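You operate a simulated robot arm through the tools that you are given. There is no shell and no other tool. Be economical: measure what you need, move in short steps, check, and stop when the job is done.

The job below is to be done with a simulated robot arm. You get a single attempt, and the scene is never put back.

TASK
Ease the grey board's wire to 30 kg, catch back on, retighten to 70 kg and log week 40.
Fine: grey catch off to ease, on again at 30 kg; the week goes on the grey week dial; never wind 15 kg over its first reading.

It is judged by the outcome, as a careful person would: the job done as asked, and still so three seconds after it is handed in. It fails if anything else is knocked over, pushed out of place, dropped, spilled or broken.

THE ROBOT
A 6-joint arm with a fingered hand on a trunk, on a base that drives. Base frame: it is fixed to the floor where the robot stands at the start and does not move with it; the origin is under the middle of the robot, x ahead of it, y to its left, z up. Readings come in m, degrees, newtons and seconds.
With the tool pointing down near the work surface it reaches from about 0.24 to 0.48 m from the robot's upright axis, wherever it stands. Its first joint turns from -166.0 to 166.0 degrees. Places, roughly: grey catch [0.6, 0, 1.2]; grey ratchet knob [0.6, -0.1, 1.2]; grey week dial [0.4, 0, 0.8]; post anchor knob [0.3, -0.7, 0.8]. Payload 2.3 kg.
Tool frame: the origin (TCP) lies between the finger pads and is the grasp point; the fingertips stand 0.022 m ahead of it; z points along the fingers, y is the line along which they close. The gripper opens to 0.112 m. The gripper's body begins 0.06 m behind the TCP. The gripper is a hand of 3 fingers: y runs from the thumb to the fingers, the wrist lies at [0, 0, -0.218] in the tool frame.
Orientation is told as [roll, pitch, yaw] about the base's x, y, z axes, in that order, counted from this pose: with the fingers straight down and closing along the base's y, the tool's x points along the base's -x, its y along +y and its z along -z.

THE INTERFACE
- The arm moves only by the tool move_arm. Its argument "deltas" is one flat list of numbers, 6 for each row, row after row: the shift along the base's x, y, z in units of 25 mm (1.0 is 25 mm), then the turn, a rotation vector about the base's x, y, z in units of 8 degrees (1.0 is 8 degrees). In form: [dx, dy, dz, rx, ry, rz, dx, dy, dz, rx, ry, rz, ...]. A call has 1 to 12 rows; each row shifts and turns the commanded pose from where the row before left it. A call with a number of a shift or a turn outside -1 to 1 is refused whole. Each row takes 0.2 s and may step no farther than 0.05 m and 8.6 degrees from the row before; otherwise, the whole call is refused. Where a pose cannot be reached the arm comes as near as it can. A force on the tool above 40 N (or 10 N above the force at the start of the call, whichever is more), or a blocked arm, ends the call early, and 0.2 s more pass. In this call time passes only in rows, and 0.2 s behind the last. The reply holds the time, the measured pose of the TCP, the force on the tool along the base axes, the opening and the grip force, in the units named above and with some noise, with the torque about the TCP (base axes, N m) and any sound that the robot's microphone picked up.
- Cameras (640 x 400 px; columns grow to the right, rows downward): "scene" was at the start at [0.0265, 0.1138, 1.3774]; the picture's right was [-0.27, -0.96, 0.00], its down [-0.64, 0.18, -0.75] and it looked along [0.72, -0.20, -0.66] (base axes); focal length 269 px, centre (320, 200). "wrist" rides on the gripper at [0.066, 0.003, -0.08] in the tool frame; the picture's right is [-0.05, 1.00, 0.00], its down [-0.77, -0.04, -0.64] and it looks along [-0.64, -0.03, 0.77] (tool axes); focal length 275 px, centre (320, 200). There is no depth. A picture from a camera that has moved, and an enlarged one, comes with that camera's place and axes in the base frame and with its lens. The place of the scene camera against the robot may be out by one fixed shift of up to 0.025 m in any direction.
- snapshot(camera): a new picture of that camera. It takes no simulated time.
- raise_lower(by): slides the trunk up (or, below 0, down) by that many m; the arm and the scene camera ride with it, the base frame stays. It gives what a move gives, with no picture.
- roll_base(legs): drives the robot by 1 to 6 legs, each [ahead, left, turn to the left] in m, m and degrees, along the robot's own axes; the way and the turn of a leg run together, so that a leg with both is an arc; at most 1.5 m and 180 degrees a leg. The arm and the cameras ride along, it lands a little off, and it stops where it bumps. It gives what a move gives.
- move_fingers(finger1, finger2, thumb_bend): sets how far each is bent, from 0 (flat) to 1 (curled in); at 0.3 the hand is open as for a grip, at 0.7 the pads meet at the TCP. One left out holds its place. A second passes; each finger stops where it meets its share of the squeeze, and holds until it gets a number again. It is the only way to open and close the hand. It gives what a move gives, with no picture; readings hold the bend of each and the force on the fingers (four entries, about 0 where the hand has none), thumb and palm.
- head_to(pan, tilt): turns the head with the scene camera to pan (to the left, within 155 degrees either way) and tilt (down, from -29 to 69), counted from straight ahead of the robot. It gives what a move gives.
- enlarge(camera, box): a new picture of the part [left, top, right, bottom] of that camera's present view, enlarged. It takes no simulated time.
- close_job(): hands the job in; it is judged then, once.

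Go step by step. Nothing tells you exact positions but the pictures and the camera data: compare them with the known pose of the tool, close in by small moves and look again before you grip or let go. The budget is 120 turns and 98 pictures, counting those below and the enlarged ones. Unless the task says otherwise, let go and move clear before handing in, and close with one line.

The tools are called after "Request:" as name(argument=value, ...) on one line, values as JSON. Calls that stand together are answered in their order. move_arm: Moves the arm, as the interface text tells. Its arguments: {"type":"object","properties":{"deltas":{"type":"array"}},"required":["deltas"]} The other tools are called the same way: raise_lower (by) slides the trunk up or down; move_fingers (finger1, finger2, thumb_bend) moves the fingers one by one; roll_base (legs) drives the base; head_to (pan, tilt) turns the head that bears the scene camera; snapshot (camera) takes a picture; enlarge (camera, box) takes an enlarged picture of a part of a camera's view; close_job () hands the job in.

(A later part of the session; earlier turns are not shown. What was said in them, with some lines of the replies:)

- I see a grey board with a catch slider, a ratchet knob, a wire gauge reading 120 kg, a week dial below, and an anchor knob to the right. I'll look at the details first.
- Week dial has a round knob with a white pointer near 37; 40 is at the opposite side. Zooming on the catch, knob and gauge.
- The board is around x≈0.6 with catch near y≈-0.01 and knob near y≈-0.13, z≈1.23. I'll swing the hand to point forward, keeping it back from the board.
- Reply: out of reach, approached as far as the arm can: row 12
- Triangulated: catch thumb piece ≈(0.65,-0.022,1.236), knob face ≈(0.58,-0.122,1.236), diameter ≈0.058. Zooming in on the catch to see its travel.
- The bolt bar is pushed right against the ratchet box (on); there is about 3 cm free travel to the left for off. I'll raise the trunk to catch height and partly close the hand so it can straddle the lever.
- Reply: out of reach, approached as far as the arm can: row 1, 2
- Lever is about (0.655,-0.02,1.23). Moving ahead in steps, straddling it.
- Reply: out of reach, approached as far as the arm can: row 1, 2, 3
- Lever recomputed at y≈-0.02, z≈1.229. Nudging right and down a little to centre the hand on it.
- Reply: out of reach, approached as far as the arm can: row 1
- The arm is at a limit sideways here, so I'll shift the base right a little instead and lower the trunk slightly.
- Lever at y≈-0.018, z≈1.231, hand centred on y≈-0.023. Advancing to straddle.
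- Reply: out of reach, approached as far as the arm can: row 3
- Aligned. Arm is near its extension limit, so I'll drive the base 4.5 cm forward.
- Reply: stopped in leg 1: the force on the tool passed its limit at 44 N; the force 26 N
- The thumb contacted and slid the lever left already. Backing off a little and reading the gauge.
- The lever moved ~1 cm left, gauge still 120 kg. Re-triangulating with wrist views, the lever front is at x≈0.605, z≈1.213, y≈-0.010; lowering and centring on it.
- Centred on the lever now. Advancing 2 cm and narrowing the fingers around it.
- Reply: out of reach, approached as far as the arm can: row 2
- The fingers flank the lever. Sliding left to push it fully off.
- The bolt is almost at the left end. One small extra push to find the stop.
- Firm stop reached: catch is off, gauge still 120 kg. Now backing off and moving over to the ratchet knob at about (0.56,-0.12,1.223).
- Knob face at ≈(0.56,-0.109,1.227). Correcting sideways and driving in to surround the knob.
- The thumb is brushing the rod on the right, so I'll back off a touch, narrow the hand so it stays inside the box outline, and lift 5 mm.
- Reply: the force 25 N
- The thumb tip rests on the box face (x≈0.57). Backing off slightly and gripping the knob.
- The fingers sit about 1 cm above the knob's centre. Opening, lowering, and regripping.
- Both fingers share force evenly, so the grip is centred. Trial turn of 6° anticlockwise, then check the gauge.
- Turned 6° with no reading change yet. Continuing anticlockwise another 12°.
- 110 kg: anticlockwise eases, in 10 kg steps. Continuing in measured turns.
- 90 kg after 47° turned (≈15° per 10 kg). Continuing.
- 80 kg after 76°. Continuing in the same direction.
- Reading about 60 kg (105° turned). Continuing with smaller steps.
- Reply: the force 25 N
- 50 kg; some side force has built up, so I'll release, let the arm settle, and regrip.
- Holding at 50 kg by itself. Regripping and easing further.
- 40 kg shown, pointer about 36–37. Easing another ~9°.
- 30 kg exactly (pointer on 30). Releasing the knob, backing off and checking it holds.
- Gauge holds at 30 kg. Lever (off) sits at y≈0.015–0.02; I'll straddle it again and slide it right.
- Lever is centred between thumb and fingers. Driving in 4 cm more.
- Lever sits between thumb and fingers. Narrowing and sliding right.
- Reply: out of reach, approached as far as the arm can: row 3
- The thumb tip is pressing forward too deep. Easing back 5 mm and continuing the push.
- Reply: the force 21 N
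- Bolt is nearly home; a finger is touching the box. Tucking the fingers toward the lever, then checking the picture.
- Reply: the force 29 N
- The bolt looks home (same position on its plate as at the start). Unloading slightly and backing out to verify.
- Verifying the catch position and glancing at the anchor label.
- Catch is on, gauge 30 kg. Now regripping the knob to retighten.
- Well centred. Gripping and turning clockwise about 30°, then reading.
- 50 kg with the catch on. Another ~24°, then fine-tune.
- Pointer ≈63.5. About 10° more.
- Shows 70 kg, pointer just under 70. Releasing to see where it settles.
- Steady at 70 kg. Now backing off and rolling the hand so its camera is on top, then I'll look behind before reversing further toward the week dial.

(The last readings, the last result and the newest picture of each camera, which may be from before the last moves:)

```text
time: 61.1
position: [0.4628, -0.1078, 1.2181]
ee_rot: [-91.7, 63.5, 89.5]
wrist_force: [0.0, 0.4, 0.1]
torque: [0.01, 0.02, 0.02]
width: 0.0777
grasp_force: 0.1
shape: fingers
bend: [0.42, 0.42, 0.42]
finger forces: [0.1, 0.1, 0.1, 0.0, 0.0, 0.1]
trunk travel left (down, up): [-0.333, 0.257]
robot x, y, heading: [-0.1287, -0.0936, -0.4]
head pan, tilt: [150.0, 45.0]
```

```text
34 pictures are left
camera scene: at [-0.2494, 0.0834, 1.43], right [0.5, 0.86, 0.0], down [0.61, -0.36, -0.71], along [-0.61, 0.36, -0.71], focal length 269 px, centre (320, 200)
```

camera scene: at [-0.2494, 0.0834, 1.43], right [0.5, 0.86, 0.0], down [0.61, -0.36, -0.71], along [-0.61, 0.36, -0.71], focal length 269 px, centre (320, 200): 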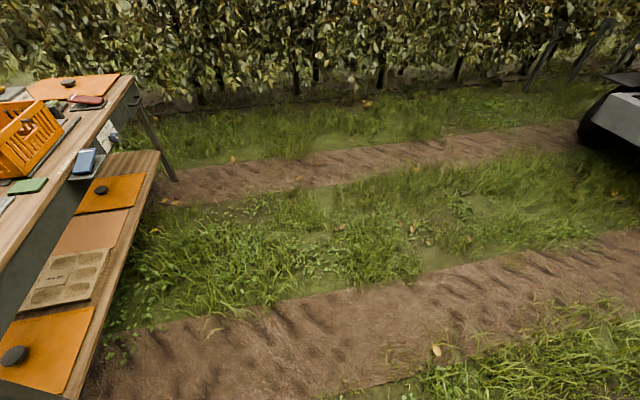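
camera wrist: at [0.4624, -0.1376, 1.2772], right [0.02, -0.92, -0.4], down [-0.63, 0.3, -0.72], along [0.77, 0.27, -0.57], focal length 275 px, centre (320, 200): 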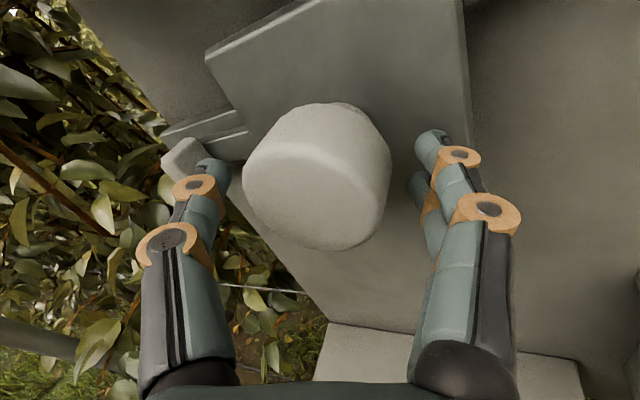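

A bench stands behind to the right, so I'll shift left first, reverse only a little, then lower the trunk toward the week dial.

Request:
roll_base(legs=[[0, 0.12, 0], [-0.08, 0, 0]])

Request:
raise_lower(by=-0.28)

Request:
head_to(pan=-5, tilt=40)

Request:
snapshot(camera="wrist")

Request:
snapshot(camera="scene")

```text
time: 63.0
position: [0.381, 0.0101, 1.2188]
ee_rot: [-91.8, 63.5, 89.4]
wrist_force: [0.1, 0.0, -0.8]
torque: [0.0, -0.04, -0.01]
width: 0.0773
grasp_force: 0.1
shape: fingers
bend: [0.42, 0.42, 0.42]
finger forces: [0.1, 0.0, 0.0, 0.0, 0.0, 0.0]
trunk travel left (down, up): [-0.333, 0.257]
robot x, y, heading: [-0.2043, 0.0251, -0.2]
head pan, tilt: [150.0, 45.0]
```

```text
time: 65.8
position: [0.3818, 0.0103, 0.9377]
ee_rot: [-91.7, 63.5, 89.5]
wrist_force: [0.0, -0.2, 0.5]
torque: [0.01, 0.03, -0.01]
width: 0.0777
grasp_force: 0.0
shape: fingers
bend: [0.42, 0.42, 0.42]
finger forces: [0.1, 0.0, 0.0, 0.0, 0.1, 0.0]
trunk travel left (down, up): [-0.053, 0.537]
robot x, y, heading: [-0.2066, 0.0276, -0.4]
head pan, tilt: [150.0, 45.0]
```

```text
time: 68.2
position: [0.3825, 0.0115, 0.939]
ee_rot: [-91.8, 63.5, 89.6]
wrist_force: [-0.4, 0.0, -0.1]
torque: [0.02, -0.02, 0.01]
width: 0.0775
grasp_force: 0.1
shape: fingers
bend: [0.42, 0.42, 0.42]
finger forces: [0.2, 0.1, 0.1, 0.0, 0.0, 0.1]
trunk travel left (down, up): [-0.053, 0.537]
robot x, y, heading: [-0.2024, 0.0255, -0.4]
head pan, tilt: [-5.0, 40.0]
```

```text
33 pictures are left
camera wrist: at [0.3009, -0.0231, 0.9948], right [0.02, -0.87, -0.49], down [-0.63, 0.36, -0.68], along [0.77, 0.32, -0.55], focal length 275 px, centre (320, 200)
```

wrist: 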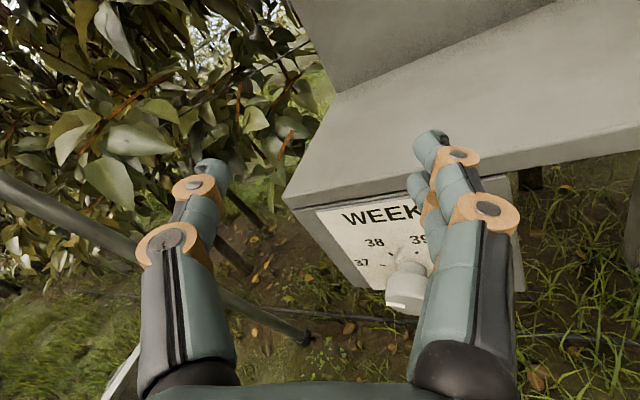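

```text
32 pictures are left
camera scene: at [-0.1752, 0.1538, 1.1573], right [-0.09, -1.0, 0.0], down [-0.64, 0.06, -0.77], along [0.76, -0.07, -0.64], focal length 269 px, centre (320, 200)
```

scene: 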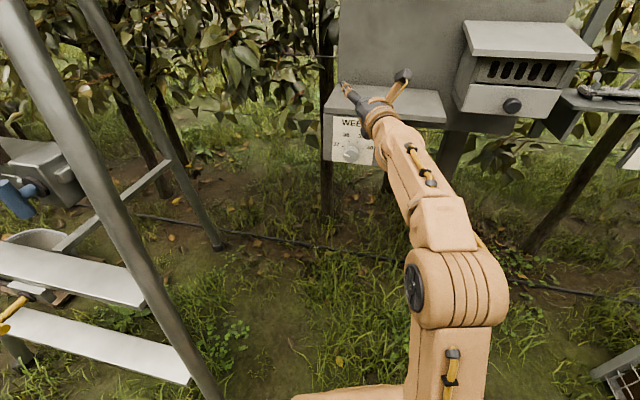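

Dial knob cap triangulates to ≈(0.42,0.014,0.803). Zooming to see its axis tilt and pointer.

Request:
enlarge(camera="scene", box=[310, 90, 406, 180])

Request:
raise_lower(by=-0.05)

Request:
move_arm(deltas=[-0.6, 0, -0.5, 0, 0, 0, -0.6, 0, -0.5, 0, 0, 0])

Request:
snapshot(camera="wrist")

```text
4.44 times, centred on (358, 135) of scene
camera zoom: at [-0.1752, 0.1538, 1.1573], right [-0.09, -1.0, 0.0], down [-0.64, 0.06, -0.77], along [0.76, -0.07, -0.64], focal length 1196 px, centre (151, 489)
```

zoom: 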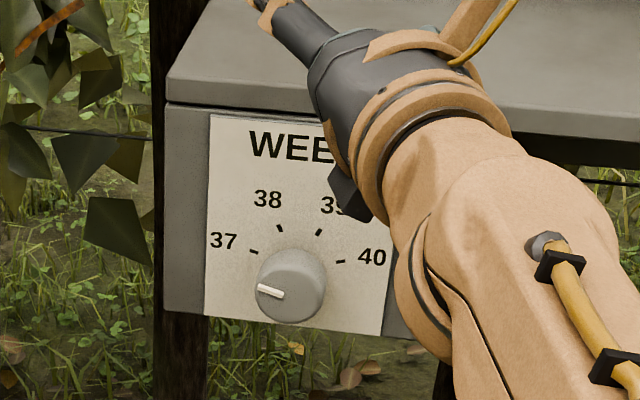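

```text
time: 69.1
position: [0.382, 0.0113, 0.8884]
ee_rot: [-91.7, 63.5, 89.5]
wrist_force: [0.3, 0.3, 0.1]
torque: [0.02, -0.01, -0.01]
width: 0.0775
grasp_force: 0.0
shape: fingers
bend: [0.42, 0.42, 0.42]
finger forces: [0.0, 0.0, 0.0, 0.0, 0.0, 0.1]
trunk travel left (down, up): [-0.003, 0.587]
robot x, y, heading: [-0.2088, 0.0294, -0.2]
head pan, tilt: [-5.0, 40.0]
```

```text
time: 69.7
position: [0.3613, 0.0032, 0.8896]
ee_rot: [-91.1, 63.5, 90.2]
wrist_force: [0.0, 0.7, 0.4]
torque: [-0.02, 0.03, -0.01]
width: 0.0773
grasp_force: 0.1
shape: fingers
bend: [0.42, 0.42, 0.42]
finger forces: [0.0, 0.0, 0.0, 0.1, 0.0, 0.0]
out of reach, approached as far as the arm can: row 1, 2
trunk travel left (down, up): [-0.003, 0.587]
robot x, y, heading: [-0.206, 0.0271, -0.5]
head pan, tilt: [-5.0, 40.0]
```

```text
30 pictures are left
camera wrist: at [0.2805, -0.0308, 0.9464], right [0.02, -0.87, -0.49], down [-0.64, 0.36, -0.68], along [0.77, 0.33, -0.55], focal length 275 px, centre (320, 200)
```

wrist: 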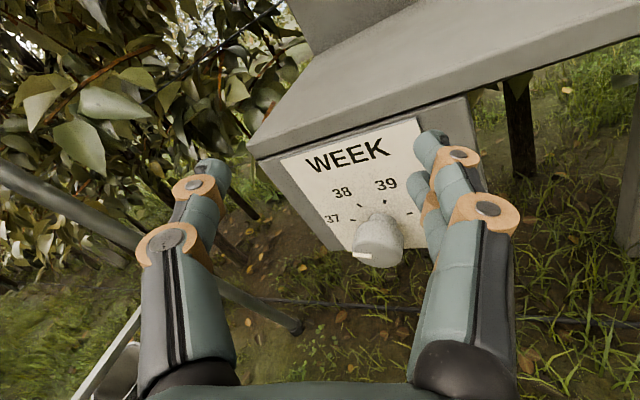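

The dial plate is vertical at x≈0.472 with the knob axis pointing at the robot, so a horizontal grip at z≈0.80 is best. Testing whether the arm can go lower when extended a little.

Request:
move_arm(deltas=[0.4, 0, -0.6, 0, 0, 0, 0, 0, -0.6, 0, 0, 0])

```text
time: 70.3
position: [0.3787, -0.0048, 0.8797]
ee_rot: [-90.9, 63.6, 90.3]
wrist_force: [-0.5, 0.7, 0.9]
torque: [0.0, 0.03, 0.03]
width: 0.0776
grasp_force: 0.1
shape: fingers
bend: [0.42, 0.42, 0.42]
finger forces: [0.0, 0.1, 0.1, 0.0, 0.0, 0.0]
out of reach, approached as far as the arm can: row 1, 2
trunk travel left (down, up): [-0.003, 0.587]
robot x, y, heading: [-0.2037, 0.0177, -0.4]
head pan, tilt: [-5.0, 40.0]
```

It bottoms out when level, so I'll pitch the hand down about 25° and descend, staying in front of the dial.

Request:
move_arm(deltas=[-0.4, 0, 0, 0, 0.8, 0, -0.4, 0, 0, 0, 0.8, 0, 0, 0, 0, 0, 0.8, 0, 0, 0.3, 0, 0, 0.8, 0, 0, 0.3, -0.7, 0, 0, 0, 0, 0.1, -0.7, 0, 0, 0, 0, 0, -0.7, 0, 0, 0])

Request:
snapshot(camera="wrist")

Request:
snapshot(camera="scene")

```text
time: 71.9
position: [0.3732, 0.0235, 0.8307]
ee_rot: [-56.4, 58.0, 123.3]
wrist_force: [-0.2, -0.2, -0.5]
torque: [0.01, -0.01, 0.02]
width: 0.0774
grasp_force: 0.0
shape: fingers
bend: [0.42, 0.42, 0.42]
finger forces: [0.0, 0.1, 0.0, 0.0, 0.0, 0.1]
out of reach, approached as far as the arm can: row 1, 2
trunk travel left (down, up): [-0.003, 0.587]
robot x, y, heading: [-0.2081, 0.0244, -0.7]
head pan, tilt: [-5.0, 40.0]
```

```text
29 pictures are left
camera wrist: at [0.3136, -0.014, 0.9082], right [-0.09, -0.87, -0.48], down [-0.83, 0.33, -0.45], along [0.55, 0.36, -0.75], focal length 275 px, centre (320, 200)
```

wrist: 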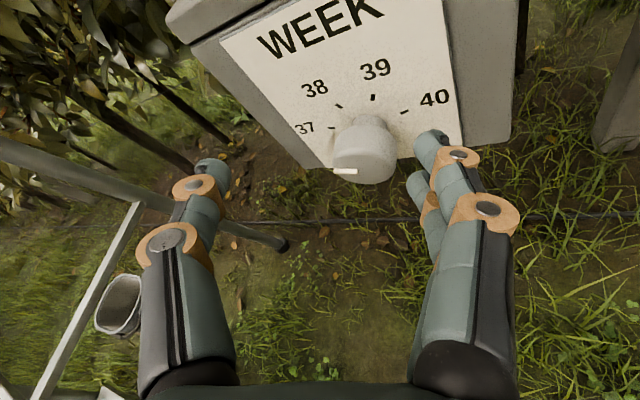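

```text
28 pictures are left
camera scene: at [-0.1752, 0.1538, 1.1073], right [-0.09, -1.0, 0.0], down [-0.64, 0.06, -0.77], along [0.76, -0.07, -0.64], focal length 269 px, centre (320, 200)
```

scene: 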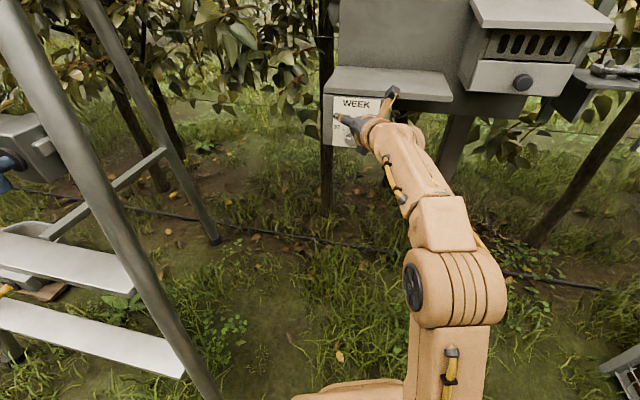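

Knob cap is at ≈(0.42,0.012,0.793). Pre-rotating the hand anticlockwise 24° for turning room, then lowering level with the knob.

Request:
move_arm(deltas=[0, 0, -0.5, -0.8, 0, 0, 0, -0.2, -0.5, -0.8, 0, 0, 0, -0.25, -0.4, -0.8, 0, 0])

Request:
snapshot(camera="wrist")

```text
time: 72.7
position: [0.3698, -0.0018, 0.7922]
ee_rot: [-22.5, 71.3, 154.7]
wrist_force: [0.4, -0.6, 0.2]
torque: [-0.05, 0.01, -0.03]
width: 0.0776
grasp_force: 0.2
shape: fingers
bend: [0.42, 0.42, 0.42]
finger forces: [0.1, 0.0, 0.0, 0.1, 0.0, 0.0]
out of reach, approached as far as the arm can: row 2, 3
trunk travel left (down, up): [-0.003, 0.587]
robot x, y, heading: [-0.2076, 0.0255, -0.2]
head pan, tilt: [-5.0, 40.0]
```

```text
27 pictures are left
camera wrist: at [0.3102, -0.0122, 0.8777], right [-0.08, -0.98, -0.17], down [-0.83, 0.16, -0.54], along [0.55, 0.09, -0.83], focal length 275 px, centre (320, 200)
```

wrist: 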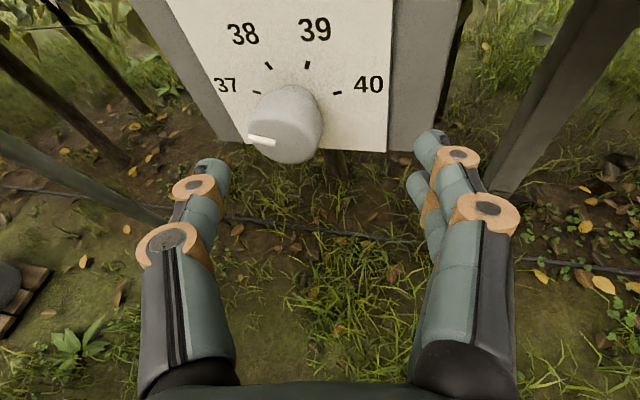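

Level with the knob. Correcting left 13 mm and advancing around the knob.

Request:
move_arm(deltas=[0, 0.5, -0.2, 0, 0, 0, 0.7, 0, 0, 0, 0, 0, 0.7, 0, 0, 0, 0, 0])

Request:
snapshot(camera="wrist")

```text
time: 73.5
position: [0.4005, -0.0065, 0.7836]
ee_rot: [-22.8, 71.3, 154.4]
wrist_force: [-0.6, -0.1, 0.6]
torque: [0.02, 0.01, 0.02]
width: 0.0776
grasp_force: 0.0
shape: fingers
bend: [0.42, 0.42, 0.42]
finger forces: [0.0, 0.1, 0.0, 0.0, 0.0, 0.1]
out of reach, approached as far as the arm can: row 1, 2, 3
trunk travel left (down, up): [-0.003, 0.587]
robot x, y, heading: [-0.206, 0.0241, -0.3]
head pan, tilt: [-5.0, 40.0]
```

```text
26 pictures are left
camera wrist: at [0.3418, -0.0168, 0.869], right [-0.08, -0.98, -0.17], down [-0.83, 0.16, -0.54], along [0.55, 0.1, -0.83], focal length 275 px, centre (320, 200)
```

wrist: 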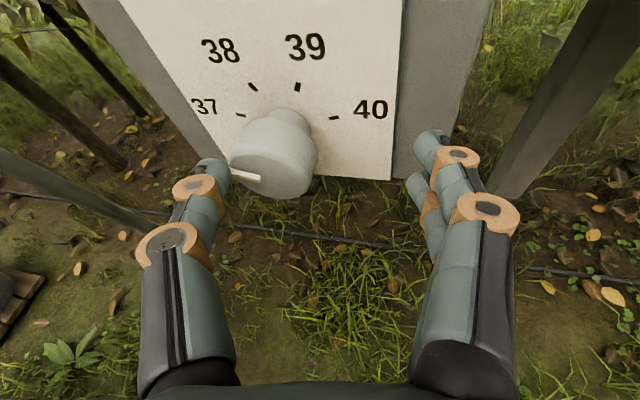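

The arm won't shift left here, so I'll strafe the base left 18 mm and then check.

Request:
roll_base(legs=[[0, 0.019, 0]])

Request:
roll_base(legs=[[0.025, 0, 0]])

Request:
snapshot(camera="wrist")

```text
time: 74.3
position: [0.4004, 0.0123, 0.7829]
ee_rot: [-23.0, 71.2, 154.4]
wrist_force: [-0.5, 0.9, 0.0]
torque: [0.01, 0.0, 0.01]
width: 0.0776
grasp_force: 0.1
shape: fingers
bend: [0.42, 0.42, 0.42]
finger forces: [0.1, 0.1, 0.0, 0.1, 0.1, 0.0]
trunk travel left (down, up): [-0.003, 0.587]
robot x, y, heading: [-0.2097, 0.0464, 0.0]
head pan, tilt: [-5.0, 40.0]
```

```text
time: 75.1
position: [0.4225, 0.0131, 0.7848]
ee_rot: [-22.9, 71.5, 154.4]
wrist_force: [-24.4, 7.4, -4.9]
torque: [0.3, 0.14, -1.09]
width: 0.0782
grasp_force: 12.6
shape: fingers
bend: [0.46, 0.42, 0.42]
finger forces: [25.4, 0.0, 0.0, 0.0, 0.1, 0.1]
trunk travel left (down, up): [-0.003, 0.587]
robot x, y, heading: [-0.1832, 0.0455, -0.2]
head pan, tilt: [-5.0, 40.0]
```

```text
25 pictures are left
camera wrist: at [0.3638, 0.0034, 0.8706], right [-0.08, -0.98, -0.17], down [-0.83, 0.16, -0.54], along [0.56, 0.1, -0.83], focal length 275 px, centre (320, 200)
```

wrist: 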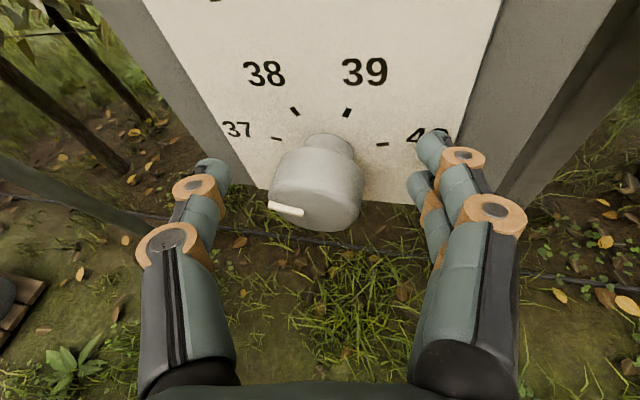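

A fingertip touched the plate; backing 1 cm then gripping the dial knob.

Request:
roll_base(legs=[[-0.011, 0, 0]])

Request:
move_fingers(finger1=0.68, finger2=0.68, thumb_bend=0.68)

Request:
snapshot(camera="wrist")

```text
time: 75.9
position: [0.4136, 0.0128, 0.7835]
ee_rot: [-22.8, 71.1, 154.5]
wrist_force: [-0.5, -1.2, 0.9]
torque: [0.01, 0.02, 0.0]
width: 0.078
grasp_force: 0.1
shape: fingers
bend: [0.42, 0.42, 0.42]
finger forces: [0.0, 0.0, 0.0, 0.0, 0.0, 0.0]
trunk travel left (down, up): [-0.003, 0.587]
robot x, y, heading: [-0.1951, 0.0427, -0.3]
head pan, tilt: [-5.0, 40.0]
```

```text
time: 76.9
position: [0.4141, 0.0136, 0.7827]
ee_rot: [-22.6, 71.2, 154.5]
wrist_force: [2.6, 6.1, 3.2]
torque: [0.07, -0.1, 0.07]
width: 0.0261
grasp_force: 9.4
shape: fingers
bend: [0.65, 0.61, 0.61]
finger forces: [2.1, 4.4, 0.0, 0.0, 12.0, 0.0]
trunk travel left (down, up): [-0.003, 0.587]
robot x, y, heading: [-0.196, 0.0433, -0.3]
head pan, tilt: [-5.0, 40.0]
```

```text
24 pictures are left
camera wrist: at [0.3548, 0.0034, 0.8692], right [-0.08, -0.98, -0.17], down [-0.83, 0.16, -0.54], along [0.55, 0.1, -0.83], focal length 275 px, centre (320, 200)
```

wrist: 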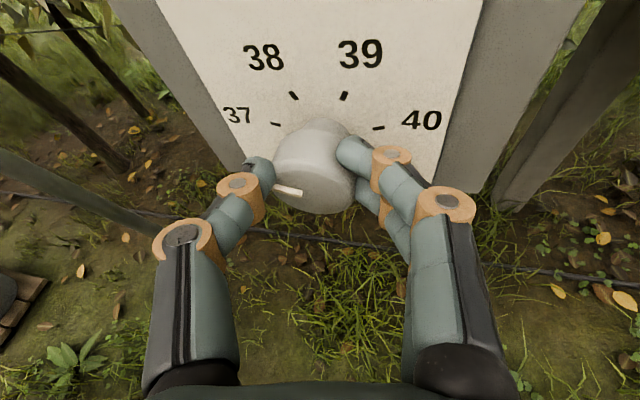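

Gripped. Turning clockwise ~26° and checking the pointer follows.

Request:
move_arm(deltas=[0, 0, 0, 0.8, 0, 0, 0, 0, 0, 0.8, 0, 0, 0, 0, 0, 0.8, 0, 0, 0, 0, 0, 0.8, 0, 0])

Request:
snapshot(camera="wrist")

```text
time: 77.9
position: [0.4137, 0.0113, 0.783]
ee_rot: [-62.8, 52.5, 118.3]
wrist_force: [-5.2, -8.3, 0.7]
torque: [-0.18, 0.05, -0.33]
width: 0.0259
grasp_force: 12.3
shape: fingers
bend: [0.64, 0.58, 0.64]
finger forces: [10.8, 6.7, 0.0, 0.1, 6.7, 0.1]
trunk travel left (down, up): [-0.003, 0.587]
robot x, y, heading: [-0.1919, 0.039, -0.1]
head pan, tilt: [-5.0, 40.0]
```

```text
23 pictures are left
camera wrist: at [0.3543, -0.035, 0.8561], right [-0.08, -0.81, -0.58], down [-0.83, 0.38, -0.41], along [0.56, 0.45, -0.7], focal length 275 px, centre (320, 200)
```

wrist: 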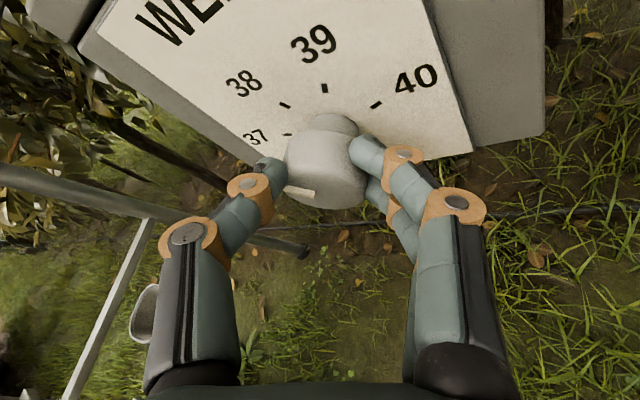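

The pointer follows the hand. Continuing another 32°.

Request:
move_arm(deltas=[0, 0, 0, 0.8, 0, 0, 0, 0, 0, 0.8, 0, 0, 0, 0, 0, 0.8, 0, 0, 0, 0, 0, 0.8, 0, 0, 0, 0, 0, 0.8, 0, 0])

Request:
snapshot(camera="wrist")

```text
time: 79.1
position: [0.4139, 0.0094, 0.783]
ee_rot: [-78.6, 22.6, 108.2]
wrist_force: [-4.6, -23.6, -5.7]
torque: [-0.46, 0.07, -0.52]
width: 0.0255
grasp_force: 15.5
shape: fingers
bend: [0.6, 0.53, 0.67]
finger forces: [14.3, 9.8, 0.0, 0.0, 6.4, 0.0]
trunk travel left (down, up): [-0.003, 0.587]
robot x, y, heading: [-0.1927, 0.039, -0.4]
head pan, tilt: [-5.0, 40.0]
```

```text
22 pictures are left
camera wrist: at [0.3547, -0.0695, 0.8198], right [-0.08, -0.38, -0.92], down [-0.83, 0.54, -0.15], along [0.56, 0.75, -0.36], focal length 275 px, centre (320, 200)
```

wrist: 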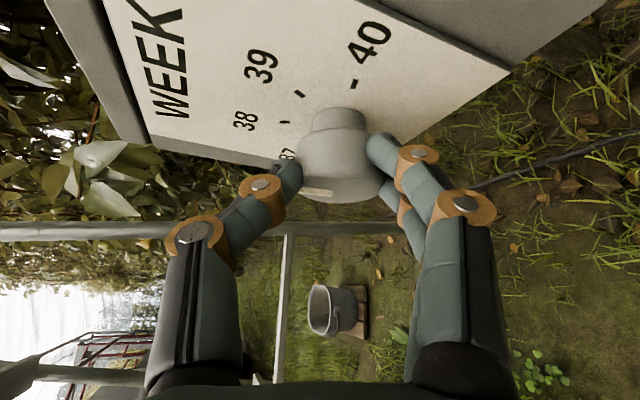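

Pointer is about at 38. Relieving the side load with a small rightward shift while turning on.

Request:
move_arm(deltas=[0, -0.15, 0, 0.8, 0, 0, 0, -0.1, 0, 0.8, 0, 0, 0, -0.05, 0, 0.8, 0, 0, 0, 0, 0, 0.8, 0, 0])

Request:
snapshot(camera="wrist")

```text
time: 80.1
position: [0.4159, 0.0035, 0.7791]
ee_rot: [-86.4, -1.8, 106.8]
wrist_force: [-3.0, -17.3, -19.2]
torque: [-0.55, 0.21, -0.4]
width: 0.0252
grasp_force: 15.9
shape: fingers
bend: [0.6, 0.51, 0.68]
finger forces: [15.6, 11.9, 0.1, 0.0, 4.5, 0.0]
trunk travel left (down, up): [-0.003, 0.587]
robot x, y, heading: [-0.1941, 0.0423, -0.3]
head pan, tilt: [-5.0, 40.0]
```

```text
21 pictures are left
camera wrist: at [0.3564, -0.0837, 0.7796], right [-0.09, 0.06, -0.99], down [-0.83, 0.55, 0.1], along [0.56, 0.83, 0.0], focal length 275 px, centre (320, 200)
```

wrist: 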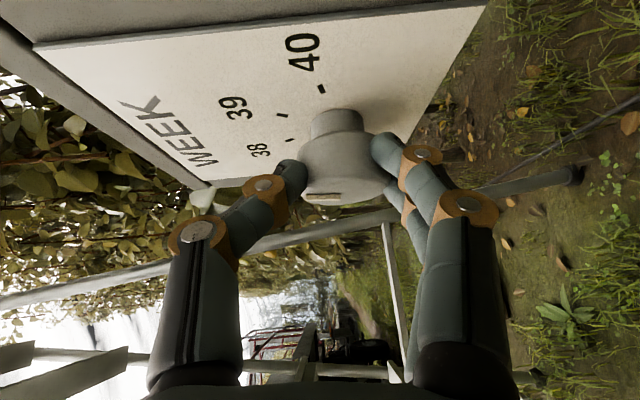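

Good progress (~85–90° turned) but the grip is off-centre. Releasing, recentring and looking.

Request:
move_fingers(finger1=0.45, finger2=0.45, thumb_bend=0.45)

Request:
snapshot(camera="wrist")

```text
time: 81.1
position: [0.4123, 0.0049, 0.7811]
ee_rot: [-86.4, -1.5, 106.9]
wrist_force: [0.9, -0.3, -0.3]
torque: [0.0, -0.04, 0.0]
width: 0.0689
grasp_force: 0.1
shape: fingers
bend: [0.45, 0.45, 0.45]
finger forces: [0.0, 0.0, 0.0, 0.0, 0.0, 0.0]
trunk travel left (down, up): [-0.003, 0.587]
robot x, y, heading: [-0.1925, 0.0418, -0.1]
head pan, tilt: [-5.0, 40.0]
```

```text
20 pictures are left
camera wrist: at [0.3548, -0.0814, 0.7826], right [-0.08, 0.05, -1.0], down [-0.83, 0.55, 0.1], along [0.55, 0.83, 0.0], focal length 275 px, centre (320, 200)
```

wrist: 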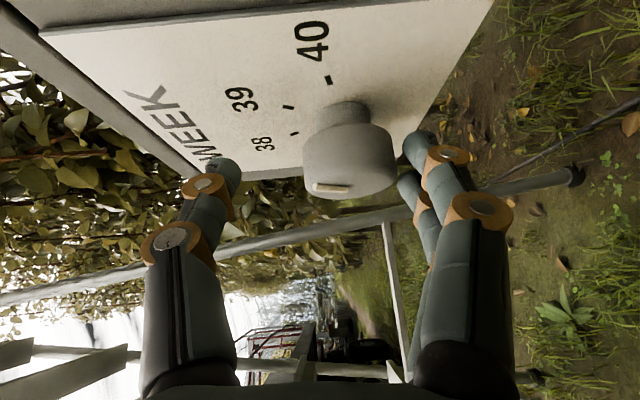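

Pointer now points straight up (between 38 and 39), so ~80° more is needed; knob centre is really near z≈0.773. Backing off, unwinding the hand, and regripping lower.

Request:
roll_base(legs=[[-0.05, 0, 0]])

Request:
move_arm(deltas=[0, 0, 0, -1, 0, 0, 0, 0, 0, -1, 0, 0, 0, 0, 0, -1, 0, 0, 0, 0, 0, -1, 0, 0, 0, 0, 0, -1, 0, 0, 0, 0, 0, -1, 0, 0, 0, 0, 0, -1, 0, 0, 0, 0, 0, -1, 0, 0, 0, 0, 0, -1, 0, 0, 0, 0, 0, -1, 0, 0, 0, 0, -0.2, -0.5, 0, 0])

Request:
snapshot(camera="wrist")

```text
time: 82.0
position: [0.3638, 0.006, 0.7827]
ee_rot: [-86.5, -1.5, 106.9]
wrist_force: [-1.0, -0.2, -0.5]
torque: [-0.02, -0.01, 0.01]
width: 0.0692
grasp_force: 0.1
shape: fingers
bend: [0.45, 0.45, 0.45]
finger forces: [0.0, 0.1, 0.0, 0.1, 0.0, 0.0]
trunk travel left (down, up): [-0.003, 0.587]
robot x, y, heading: [-0.248, 0.0418, 0.0]
head pan, tilt: [-5.0, 40.0]
```

```text
time: 84.4
position: [0.3643, 0.0054, 0.7784]
ee_rot: [-20.4, 71.6, 156.9]
wrist_force: [0.3, -0.8, 0.0]
torque: [0.02, -0.01, 0.0]
width: 0.0687
grasp_force: 0.0
shape: fingers
bend: [0.45, 0.45, 0.45]
finger forces: [0.1, 0.0, 0.0, 0.0, 0.0, 0.0]
trunk travel left (down, up): [-0.003, 0.587]
robot x, y, heading: [-0.2445, 0.0442, 0.1]
head pan, tilt: [-5.0, 40.0]
```

```text
19 pictures are left
camera wrist: at [0.3044, -0.0026, 0.8642], right [-0.08, -0.98, -0.15], down [-0.83, 0.15, -0.54], along [0.55, 0.08, -0.83], focal length 275 px, centre (320, 200)
```

wrist: 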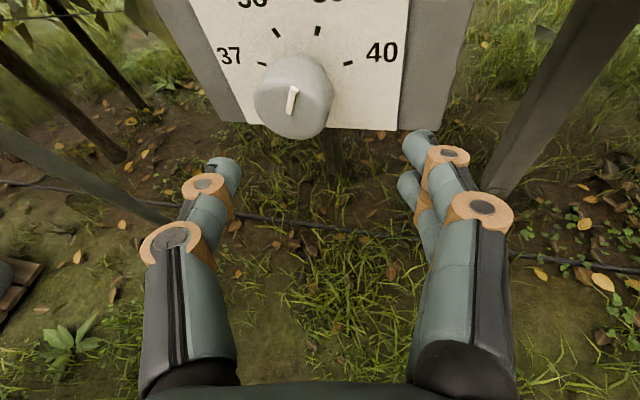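

Pointer is upright as expected. Aligning: 6 mm left, slightly lower, then in.

Request:
roll_base(legs=[[0, 0.006, 0]])

Request:
move_arm(deltas=[0, 0, -0.18, 0, 0, 0])

Request:
roll_base(legs=[[0.048, 0, 0]])

Request:
snapshot(camera="wrist")

```text
time: 85.2
position: [0.3622, 0.0124, 0.7784]
ee_rot: [-20.5, 71.5, 156.7]
wrist_force: [0.0, -0.6, -0.1]
torque: [0.0, -0.01, 0.0]
width: 0.069
grasp_force: 0.1
shape: fingers
bend: [0.45, 0.45, 0.45]
finger forces: [0.1, 0.0, 0.0, 0.0, 0.0, 0.0]
trunk travel left (down, up): [-0.003, 0.587]
robot x, y, heading: [-0.2441, 0.0536, -0.3]
head pan, tilt: [-5.0, 40.0]
```

```text
time: 85.5
position: [0.3626, 0.0121, 0.773]
ee_rot: [-20.4, 71.6, 156.7]
wrist_force: [-0.4, -0.5, 0.3]
torque: [0.0, 0.01, -0.02]
width: 0.0689
grasp_force: 0.1
shape: fingers
bend: [0.45, 0.45, 0.45]
finger forces: [0.1, 0.1, 0.0, 0.0, 0.0, 0.0]
trunk travel left (down, up): [-0.003, 0.587]
robot x, y, heading: [-0.245, 0.0511, -0.3]
head pan, tilt: [-5.0, 40.0]
```

```text
time: 86.5
position: [0.4099, 0.0131, 0.7735]
ee_rot: [-20.3, 71.5, 156.8]
wrist_force: [1.0, -0.3, -0.2]
torque: [-0.01, 0.01, 0.0]
width: 0.0689
grasp_force: 0.1
shape: fingers
bend: [0.45, 0.45, 0.45]
finger forces: [0.1, 0.0, 0.1, 0.1, 0.1, 0.0]
trunk travel left (down, up): [-0.003, 0.587]
robot x, y, heading: [-0.1974, 0.0501, -0.1]
head pan, tilt: [-5.0, 40.0]
```

```text
18 pictures are left
camera wrist: at [0.3518, 0.0037, 0.8595], right [-0.08, -0.98, -0.15], down [-0.83, 0.15, -0.54], along [0.55, 0.09, -0.83], focal length 275 px, centre (320, 200)
```

wrist: 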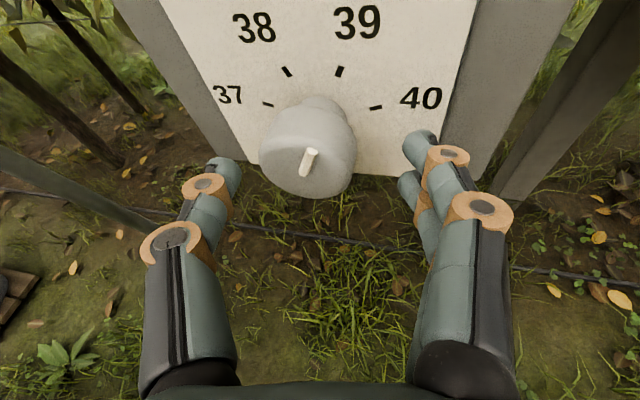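

Aligned; pointer is ~15° right of vertical, so ~65° to go. Gripping and turning 51° first.

Request:
move_fingers(finger1=0.68, finger2=0.68, thumb_bend=0.68)

Request:
move_arm(deltas=[0, 0, 0, 0.8, 0, 0, 0, 0, 0, 0.8, 0, 0, 0, 0, 0, 0.8, 0, 0, 0, 0, 0, 0.8, 0, 0, 0, 0, 0, 0.8, 0, 0, 0, 0, 0, 0.8, 0, 0, 0, 0, 0, 0.8, 0, 0, 0, 0, 0, 0.8, 0, 0])

Request:
snapshot(camera="wrist")

```text
time: 87.5
position: [0.4092, 0.0141, 0.774]
ee_rot: [-20.3, 71.4, 156.9]
wrist_force: [-8.1, 5.1, -2.2]
torque: [0.02, 0.04, 0.34]
width: 0.0264
grasp_force: 7.9
shape: fingers
bend: [0.63, 0.63, 0.64]
finger forces: [2.6, 2.3, 0.1, 0.0, 11.7, 0.0]
trunk travel left (down, up): [-0.003, 0.587]
robot x, y, heading: [-0.1976, 0.0496, -0.4]
head pan, tilt: [-5.0, 40.0]
```

```text
time: 89.3
position: [0.41, 0.0136, 0.7746]
ee_rot: [-76.1, 29.8, 109.6]
wrist_force: [-20.5, 9.3, -10.8]
torque: [-0.4, 0.09, 0.39]
width: 0.0256
grasp_force: 17.7
shape: fingers
bend: [0.6, 0.6, 0.67]
finger forces: [7.6, 5.2, 0.0, 0.0, 22.6, 0.2]
trunk travel left (down, up): [-0.003, 0.587]
robot x, y, heading: [-0.1915, 0.0512, -0.2]
head pan, tilt: [-5.0, 40.0]
```

```text
17 pictures are left
camera wrist: at [0.3505, -0.0589, 0.8203], right [-0.08, -0.5, -0.86], down [-0.83, 0.51, -0.22], along [0.55, 0.7, -0.45], focal length 275 px, centre (320, 200)
```

wrist: 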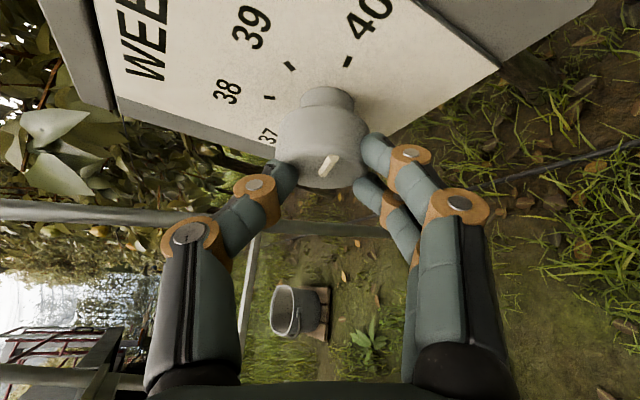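

The pointer now looks nearly in line with 40. Releasing and backing off to check.

Request:
move_fingers(finger1=0.45, finger2=0.45, thumb_bend=0.45)

Request:
roll_base(legs=[[-0.07, 0, 0]])

Request:
snapshot(camera="wrist")

Request:
enlarge(camera="scene", box=[300, 80, 420, 160])

```text
time: 90.3
position: [0.4106, 0.0127, 0.773]
ee_rot: [-76.0, 29.8, 109.6]
wrist_force: [-0.8, -0.1, -0.3]
torque: [-0.02, 0.02, 0.01]
width: 0.0685
grasp_force: 0.0
shape: fingers
bend: [0.45, 0.45, 0.45]
finger forces: [0.0, 0.0, 0.0, 0.0, 0.1, 0.0]
trunk travel left (down, up): [-0.003, 0.587]
robot x, y, heading: [-0.198, 0.0515, -0.3]
head pan, tilt: [-5.0, 40.0]
```

```text
time: 91.3
position: [0.3392, 0.0124, 0.7715]
ee_rot: [-76.0, 29.9, 109.7]
wrist_force: [-0.1, 0.2, -0.2]
torque: [0.0, 0.01, 0.03]
width: 0.0687
grasp_force: 0.1
shape: fingers
bend: [0.45, 0.45, 0.45]
finger forces: [0.1, 0.0, 0.0, 0.0, 0.1, 0.1]
trunk travel left (down, up): [-0.003, 0.587]
robot x, y, heading: [-0.2663, 0.0483, -0.2]
head pan, tilt: [-5.0, 40.0]
```

```text
16 pictures are left
camera wrist: at [0.281, -0.0602, 0.8194], right [-0.08, -0.5, -0.86], down [-0.83, 0.51, -0.22], along [0.55, 0.7, -0.45], focal length 275 px, centre (320, 200)
```

wrist: 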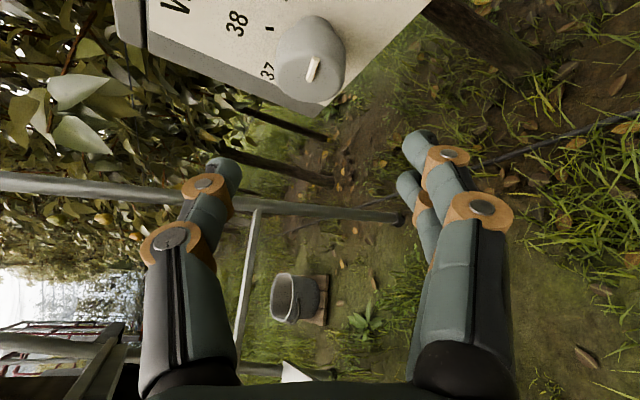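

```text
5.00 times, centred on (360, 120) of scene
camera zoom: at [-0.2359, 0.1794, 1.1073], right [-0.09, -1.0, 0.0], down [-0.64, 0.06, -0.77], along [0.76, -0.07, -0.64], focal length 1346 px, centre (120, 600)
```

zoom: 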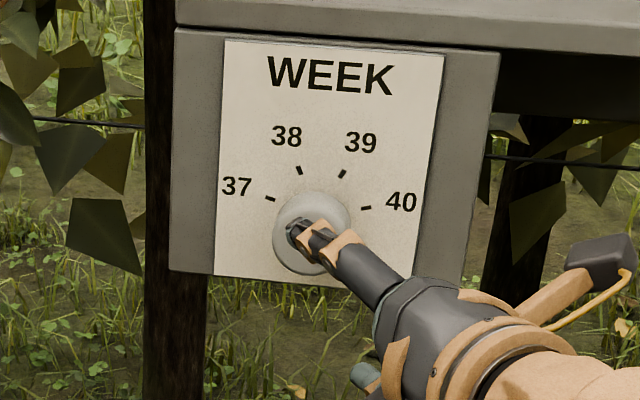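

The hand blocks the scene view; unwinding the hand and viewing from above.

Request:
move_arm(deltas=[0, 0, 0, -0.8, 0, 0, 0, 0, 0, -0.8, 0, 0, 0, 0, 0, -0.8, 0, 0, 0, 0, 0, -0.8, 0, 0, 0, 0, 0, -0.8, 0, 0, 0, 0, 0, -0.8, 0, 0])

Request:
enlarge(camera="wrist", box=[200, 0, 440, 150])

Request:
enlarge(camera="scene", box=[300, 80, 420, 160])

```text
time: 92.7
position: [0.3413, 0.0126, 0.7727]
ee_rot: [-47.7, 63.9, 131.3]
wrist_force: [0.1, 0.1, -0.2]
torque: [0.0, 0.01, 0.02]
width: 0.0688
grasp_force: 0.1
shape: fingers
bend: [0.45, 0.45, 0.45]
finger forces: [0.0, 0.1, 0.0, 0.0, 0.0, 0.0]
trunk travel left (down, up): [-0.003, 0.587]
robot x, y, heading: [-0.2647, 0.0499, -0.1]
head pan, tilt: [-5.0, 40.0]
```

```text
2.67 times, centred on (320, 75) of wrist
camera zoom: at [0.2814, -0.0149, 0.8545], right [-0.08, -0.93, -0.37], down [-0.83, 0.27, -0.49], along [0.55, 0.27, -0.79], focal length 734 px, centre (320, 533)
```

zoom: 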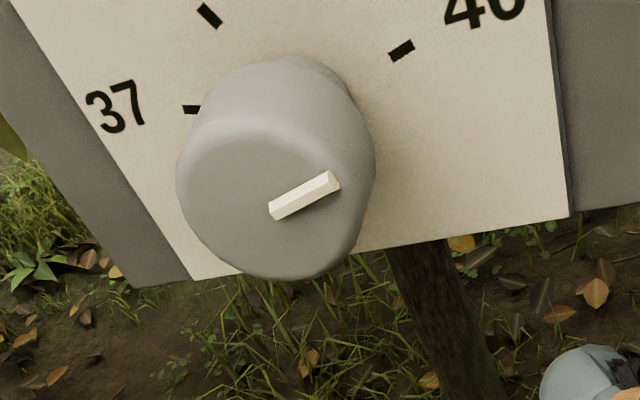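

```text
5.00 times, centred on (360, 120) of scene
camera zoom: at [-0.236, 0.1794, 1.1073], right [-0.09, -1.0, 0.0], down [-0.64, 0.06, -0.77], along [0.76, -0.07, -0.64], focal length 1346 px, centre (120, 600)
```

zoom: 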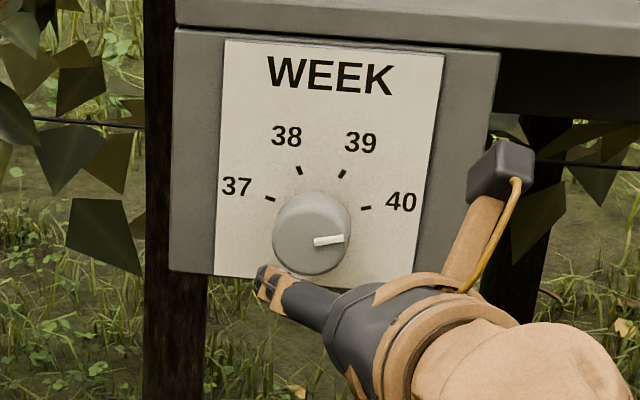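

The pointer lines up with 40 within a few degrees; one closer zoom to judge.

Request:
enlarge(camera="scene", box=[340, 110, 388, 140])

```text
13.33 times, centred on (364, 125) of scene
camera zoom: at [-0.236, 0.1794, 1.1073], right [-0.09, -1.0, 0.0], down [-0.64, 0.06, -0.77], along [0.76, -0.07, -0.64], focal length 3588 px, centre (-267, 1200)
```

zoom: 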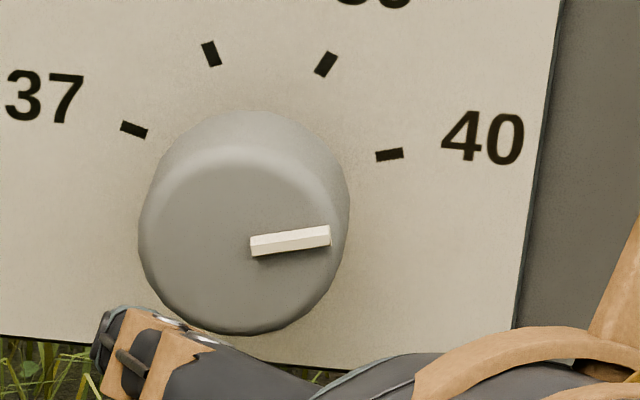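

The pointer is parallel to the 40 tick — week 40 set. Moving clear and doing a final check of gauge and catch.

Request:
roll_base(legs=[[-0.03, 0, 0]])

Request:
head_to(pan=-12, tilt=8)

Request:
snapshot(camera="scene")

```text
time: 93.5
position: [0.312, 0.0136, 0.773]
ee_rot: [-47.9, 63.9, 131.1]
wrist_force: [0.4, 0.9, -0.5]
torque: [0.0, -0.01, 0.01]
width: 0.0688
grasp_force: 0.0
shape: fingers
bend: [0.45, 0.45, 0.45]
finger forces: [0.1, 0.0, 0.1, 0.0, 0.0, 0.0]
trunk travel left (down, up): [-0.003, 0.587]
robot x, y, heading: [-0.2947, 0.0512, -0.3]
head pan, tilt: [-5.0, 40.0]
```

```text
time: 94.5
position: [0.3109, 0.0117, 0.7729]
ee_rot: [-48.0, 63.7, 131.2]
wrist_force: [-0.6, 0.4, -0.6]
torque: [-0.02, 0.0, 0.02]
width: 0.0688
grasp_force: 0.0
shape: fingers
bend: [0.45, 0.45, 0.45]
finger forces: [0.0, 0.0, 0.0, 0.1, 0.0, 0.1]
trunk travel left (down, up): [-0.003, 0.587]
robot x, y, heading: [-0.2971, 0.0528, -0.3]
head pan, tilt: [-12.0, 8.0]
```

```text
11 pictures are left
camera scene: at [-0.2597, 0.1677, 1.1581], right [-0.21, -0.98, 0.0], down [-0.14, 0.03, -0.99], along [0.97, -0.21, -0.14], focal length 269 px, centre (320, 200)
```

scene: 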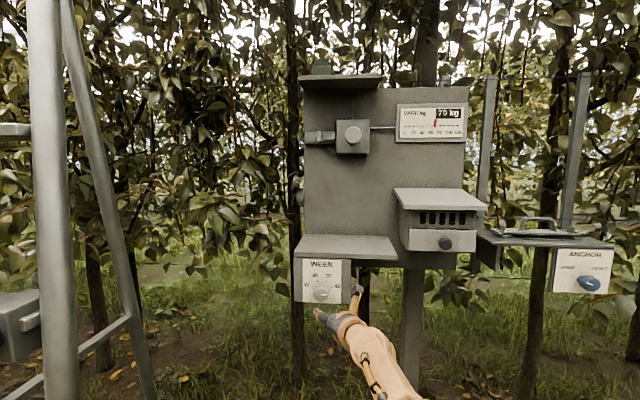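

Request:
enlarge(camera="scene", box=[300, 95, 480, 165])

Request:
enlarge(camera="scene", box=[296, 120, 376, 160])

```text
3.56 times, centred on (390, 130) of scene
camera zoom: at [-0.2597, 0.1677, 1.1581], right [-0.21, -0.98, 0.0], down [-0.14, 0.03, -0.99], along [0.97, -0.21, -0.14], focal length 957 px, centre (71, 449)
```

zoom: 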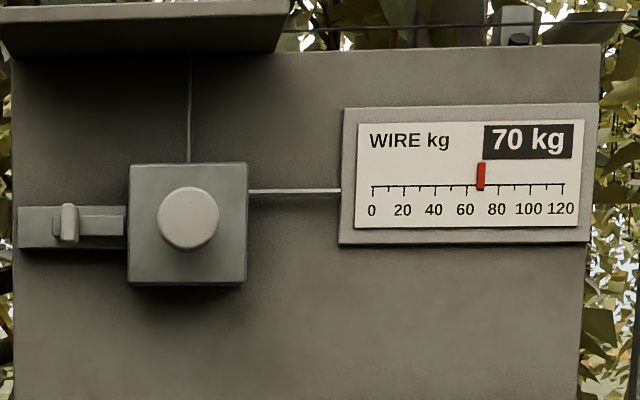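

```text
8.00 times, centred on (336, 140) of scene
camera zoom: at [-0.2597, 0.1677, 1.1581], right [-0.21, -0.98, 0.0], down [-0.14, 0.03, -0.99], along [0.97, -0.21, -0.14], focal length 2153 px, centre (192, 680)
```

zoom: 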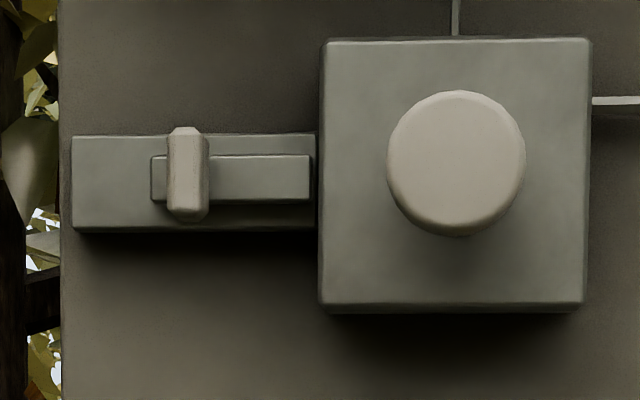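

The gauge reads 70 kg, the catch is back where it started (on), the week dial points to 40, and the hand is clear. Handing in.

Request:
close_job()

```text
The job is handed in.
```

The job is handed in: I eased the grey wire from 120 kg to 30 kg with the catch off, put the catch back on, retightened to 70 kg and set the week dial to 40. No reading I took went above the starting 120 kg.
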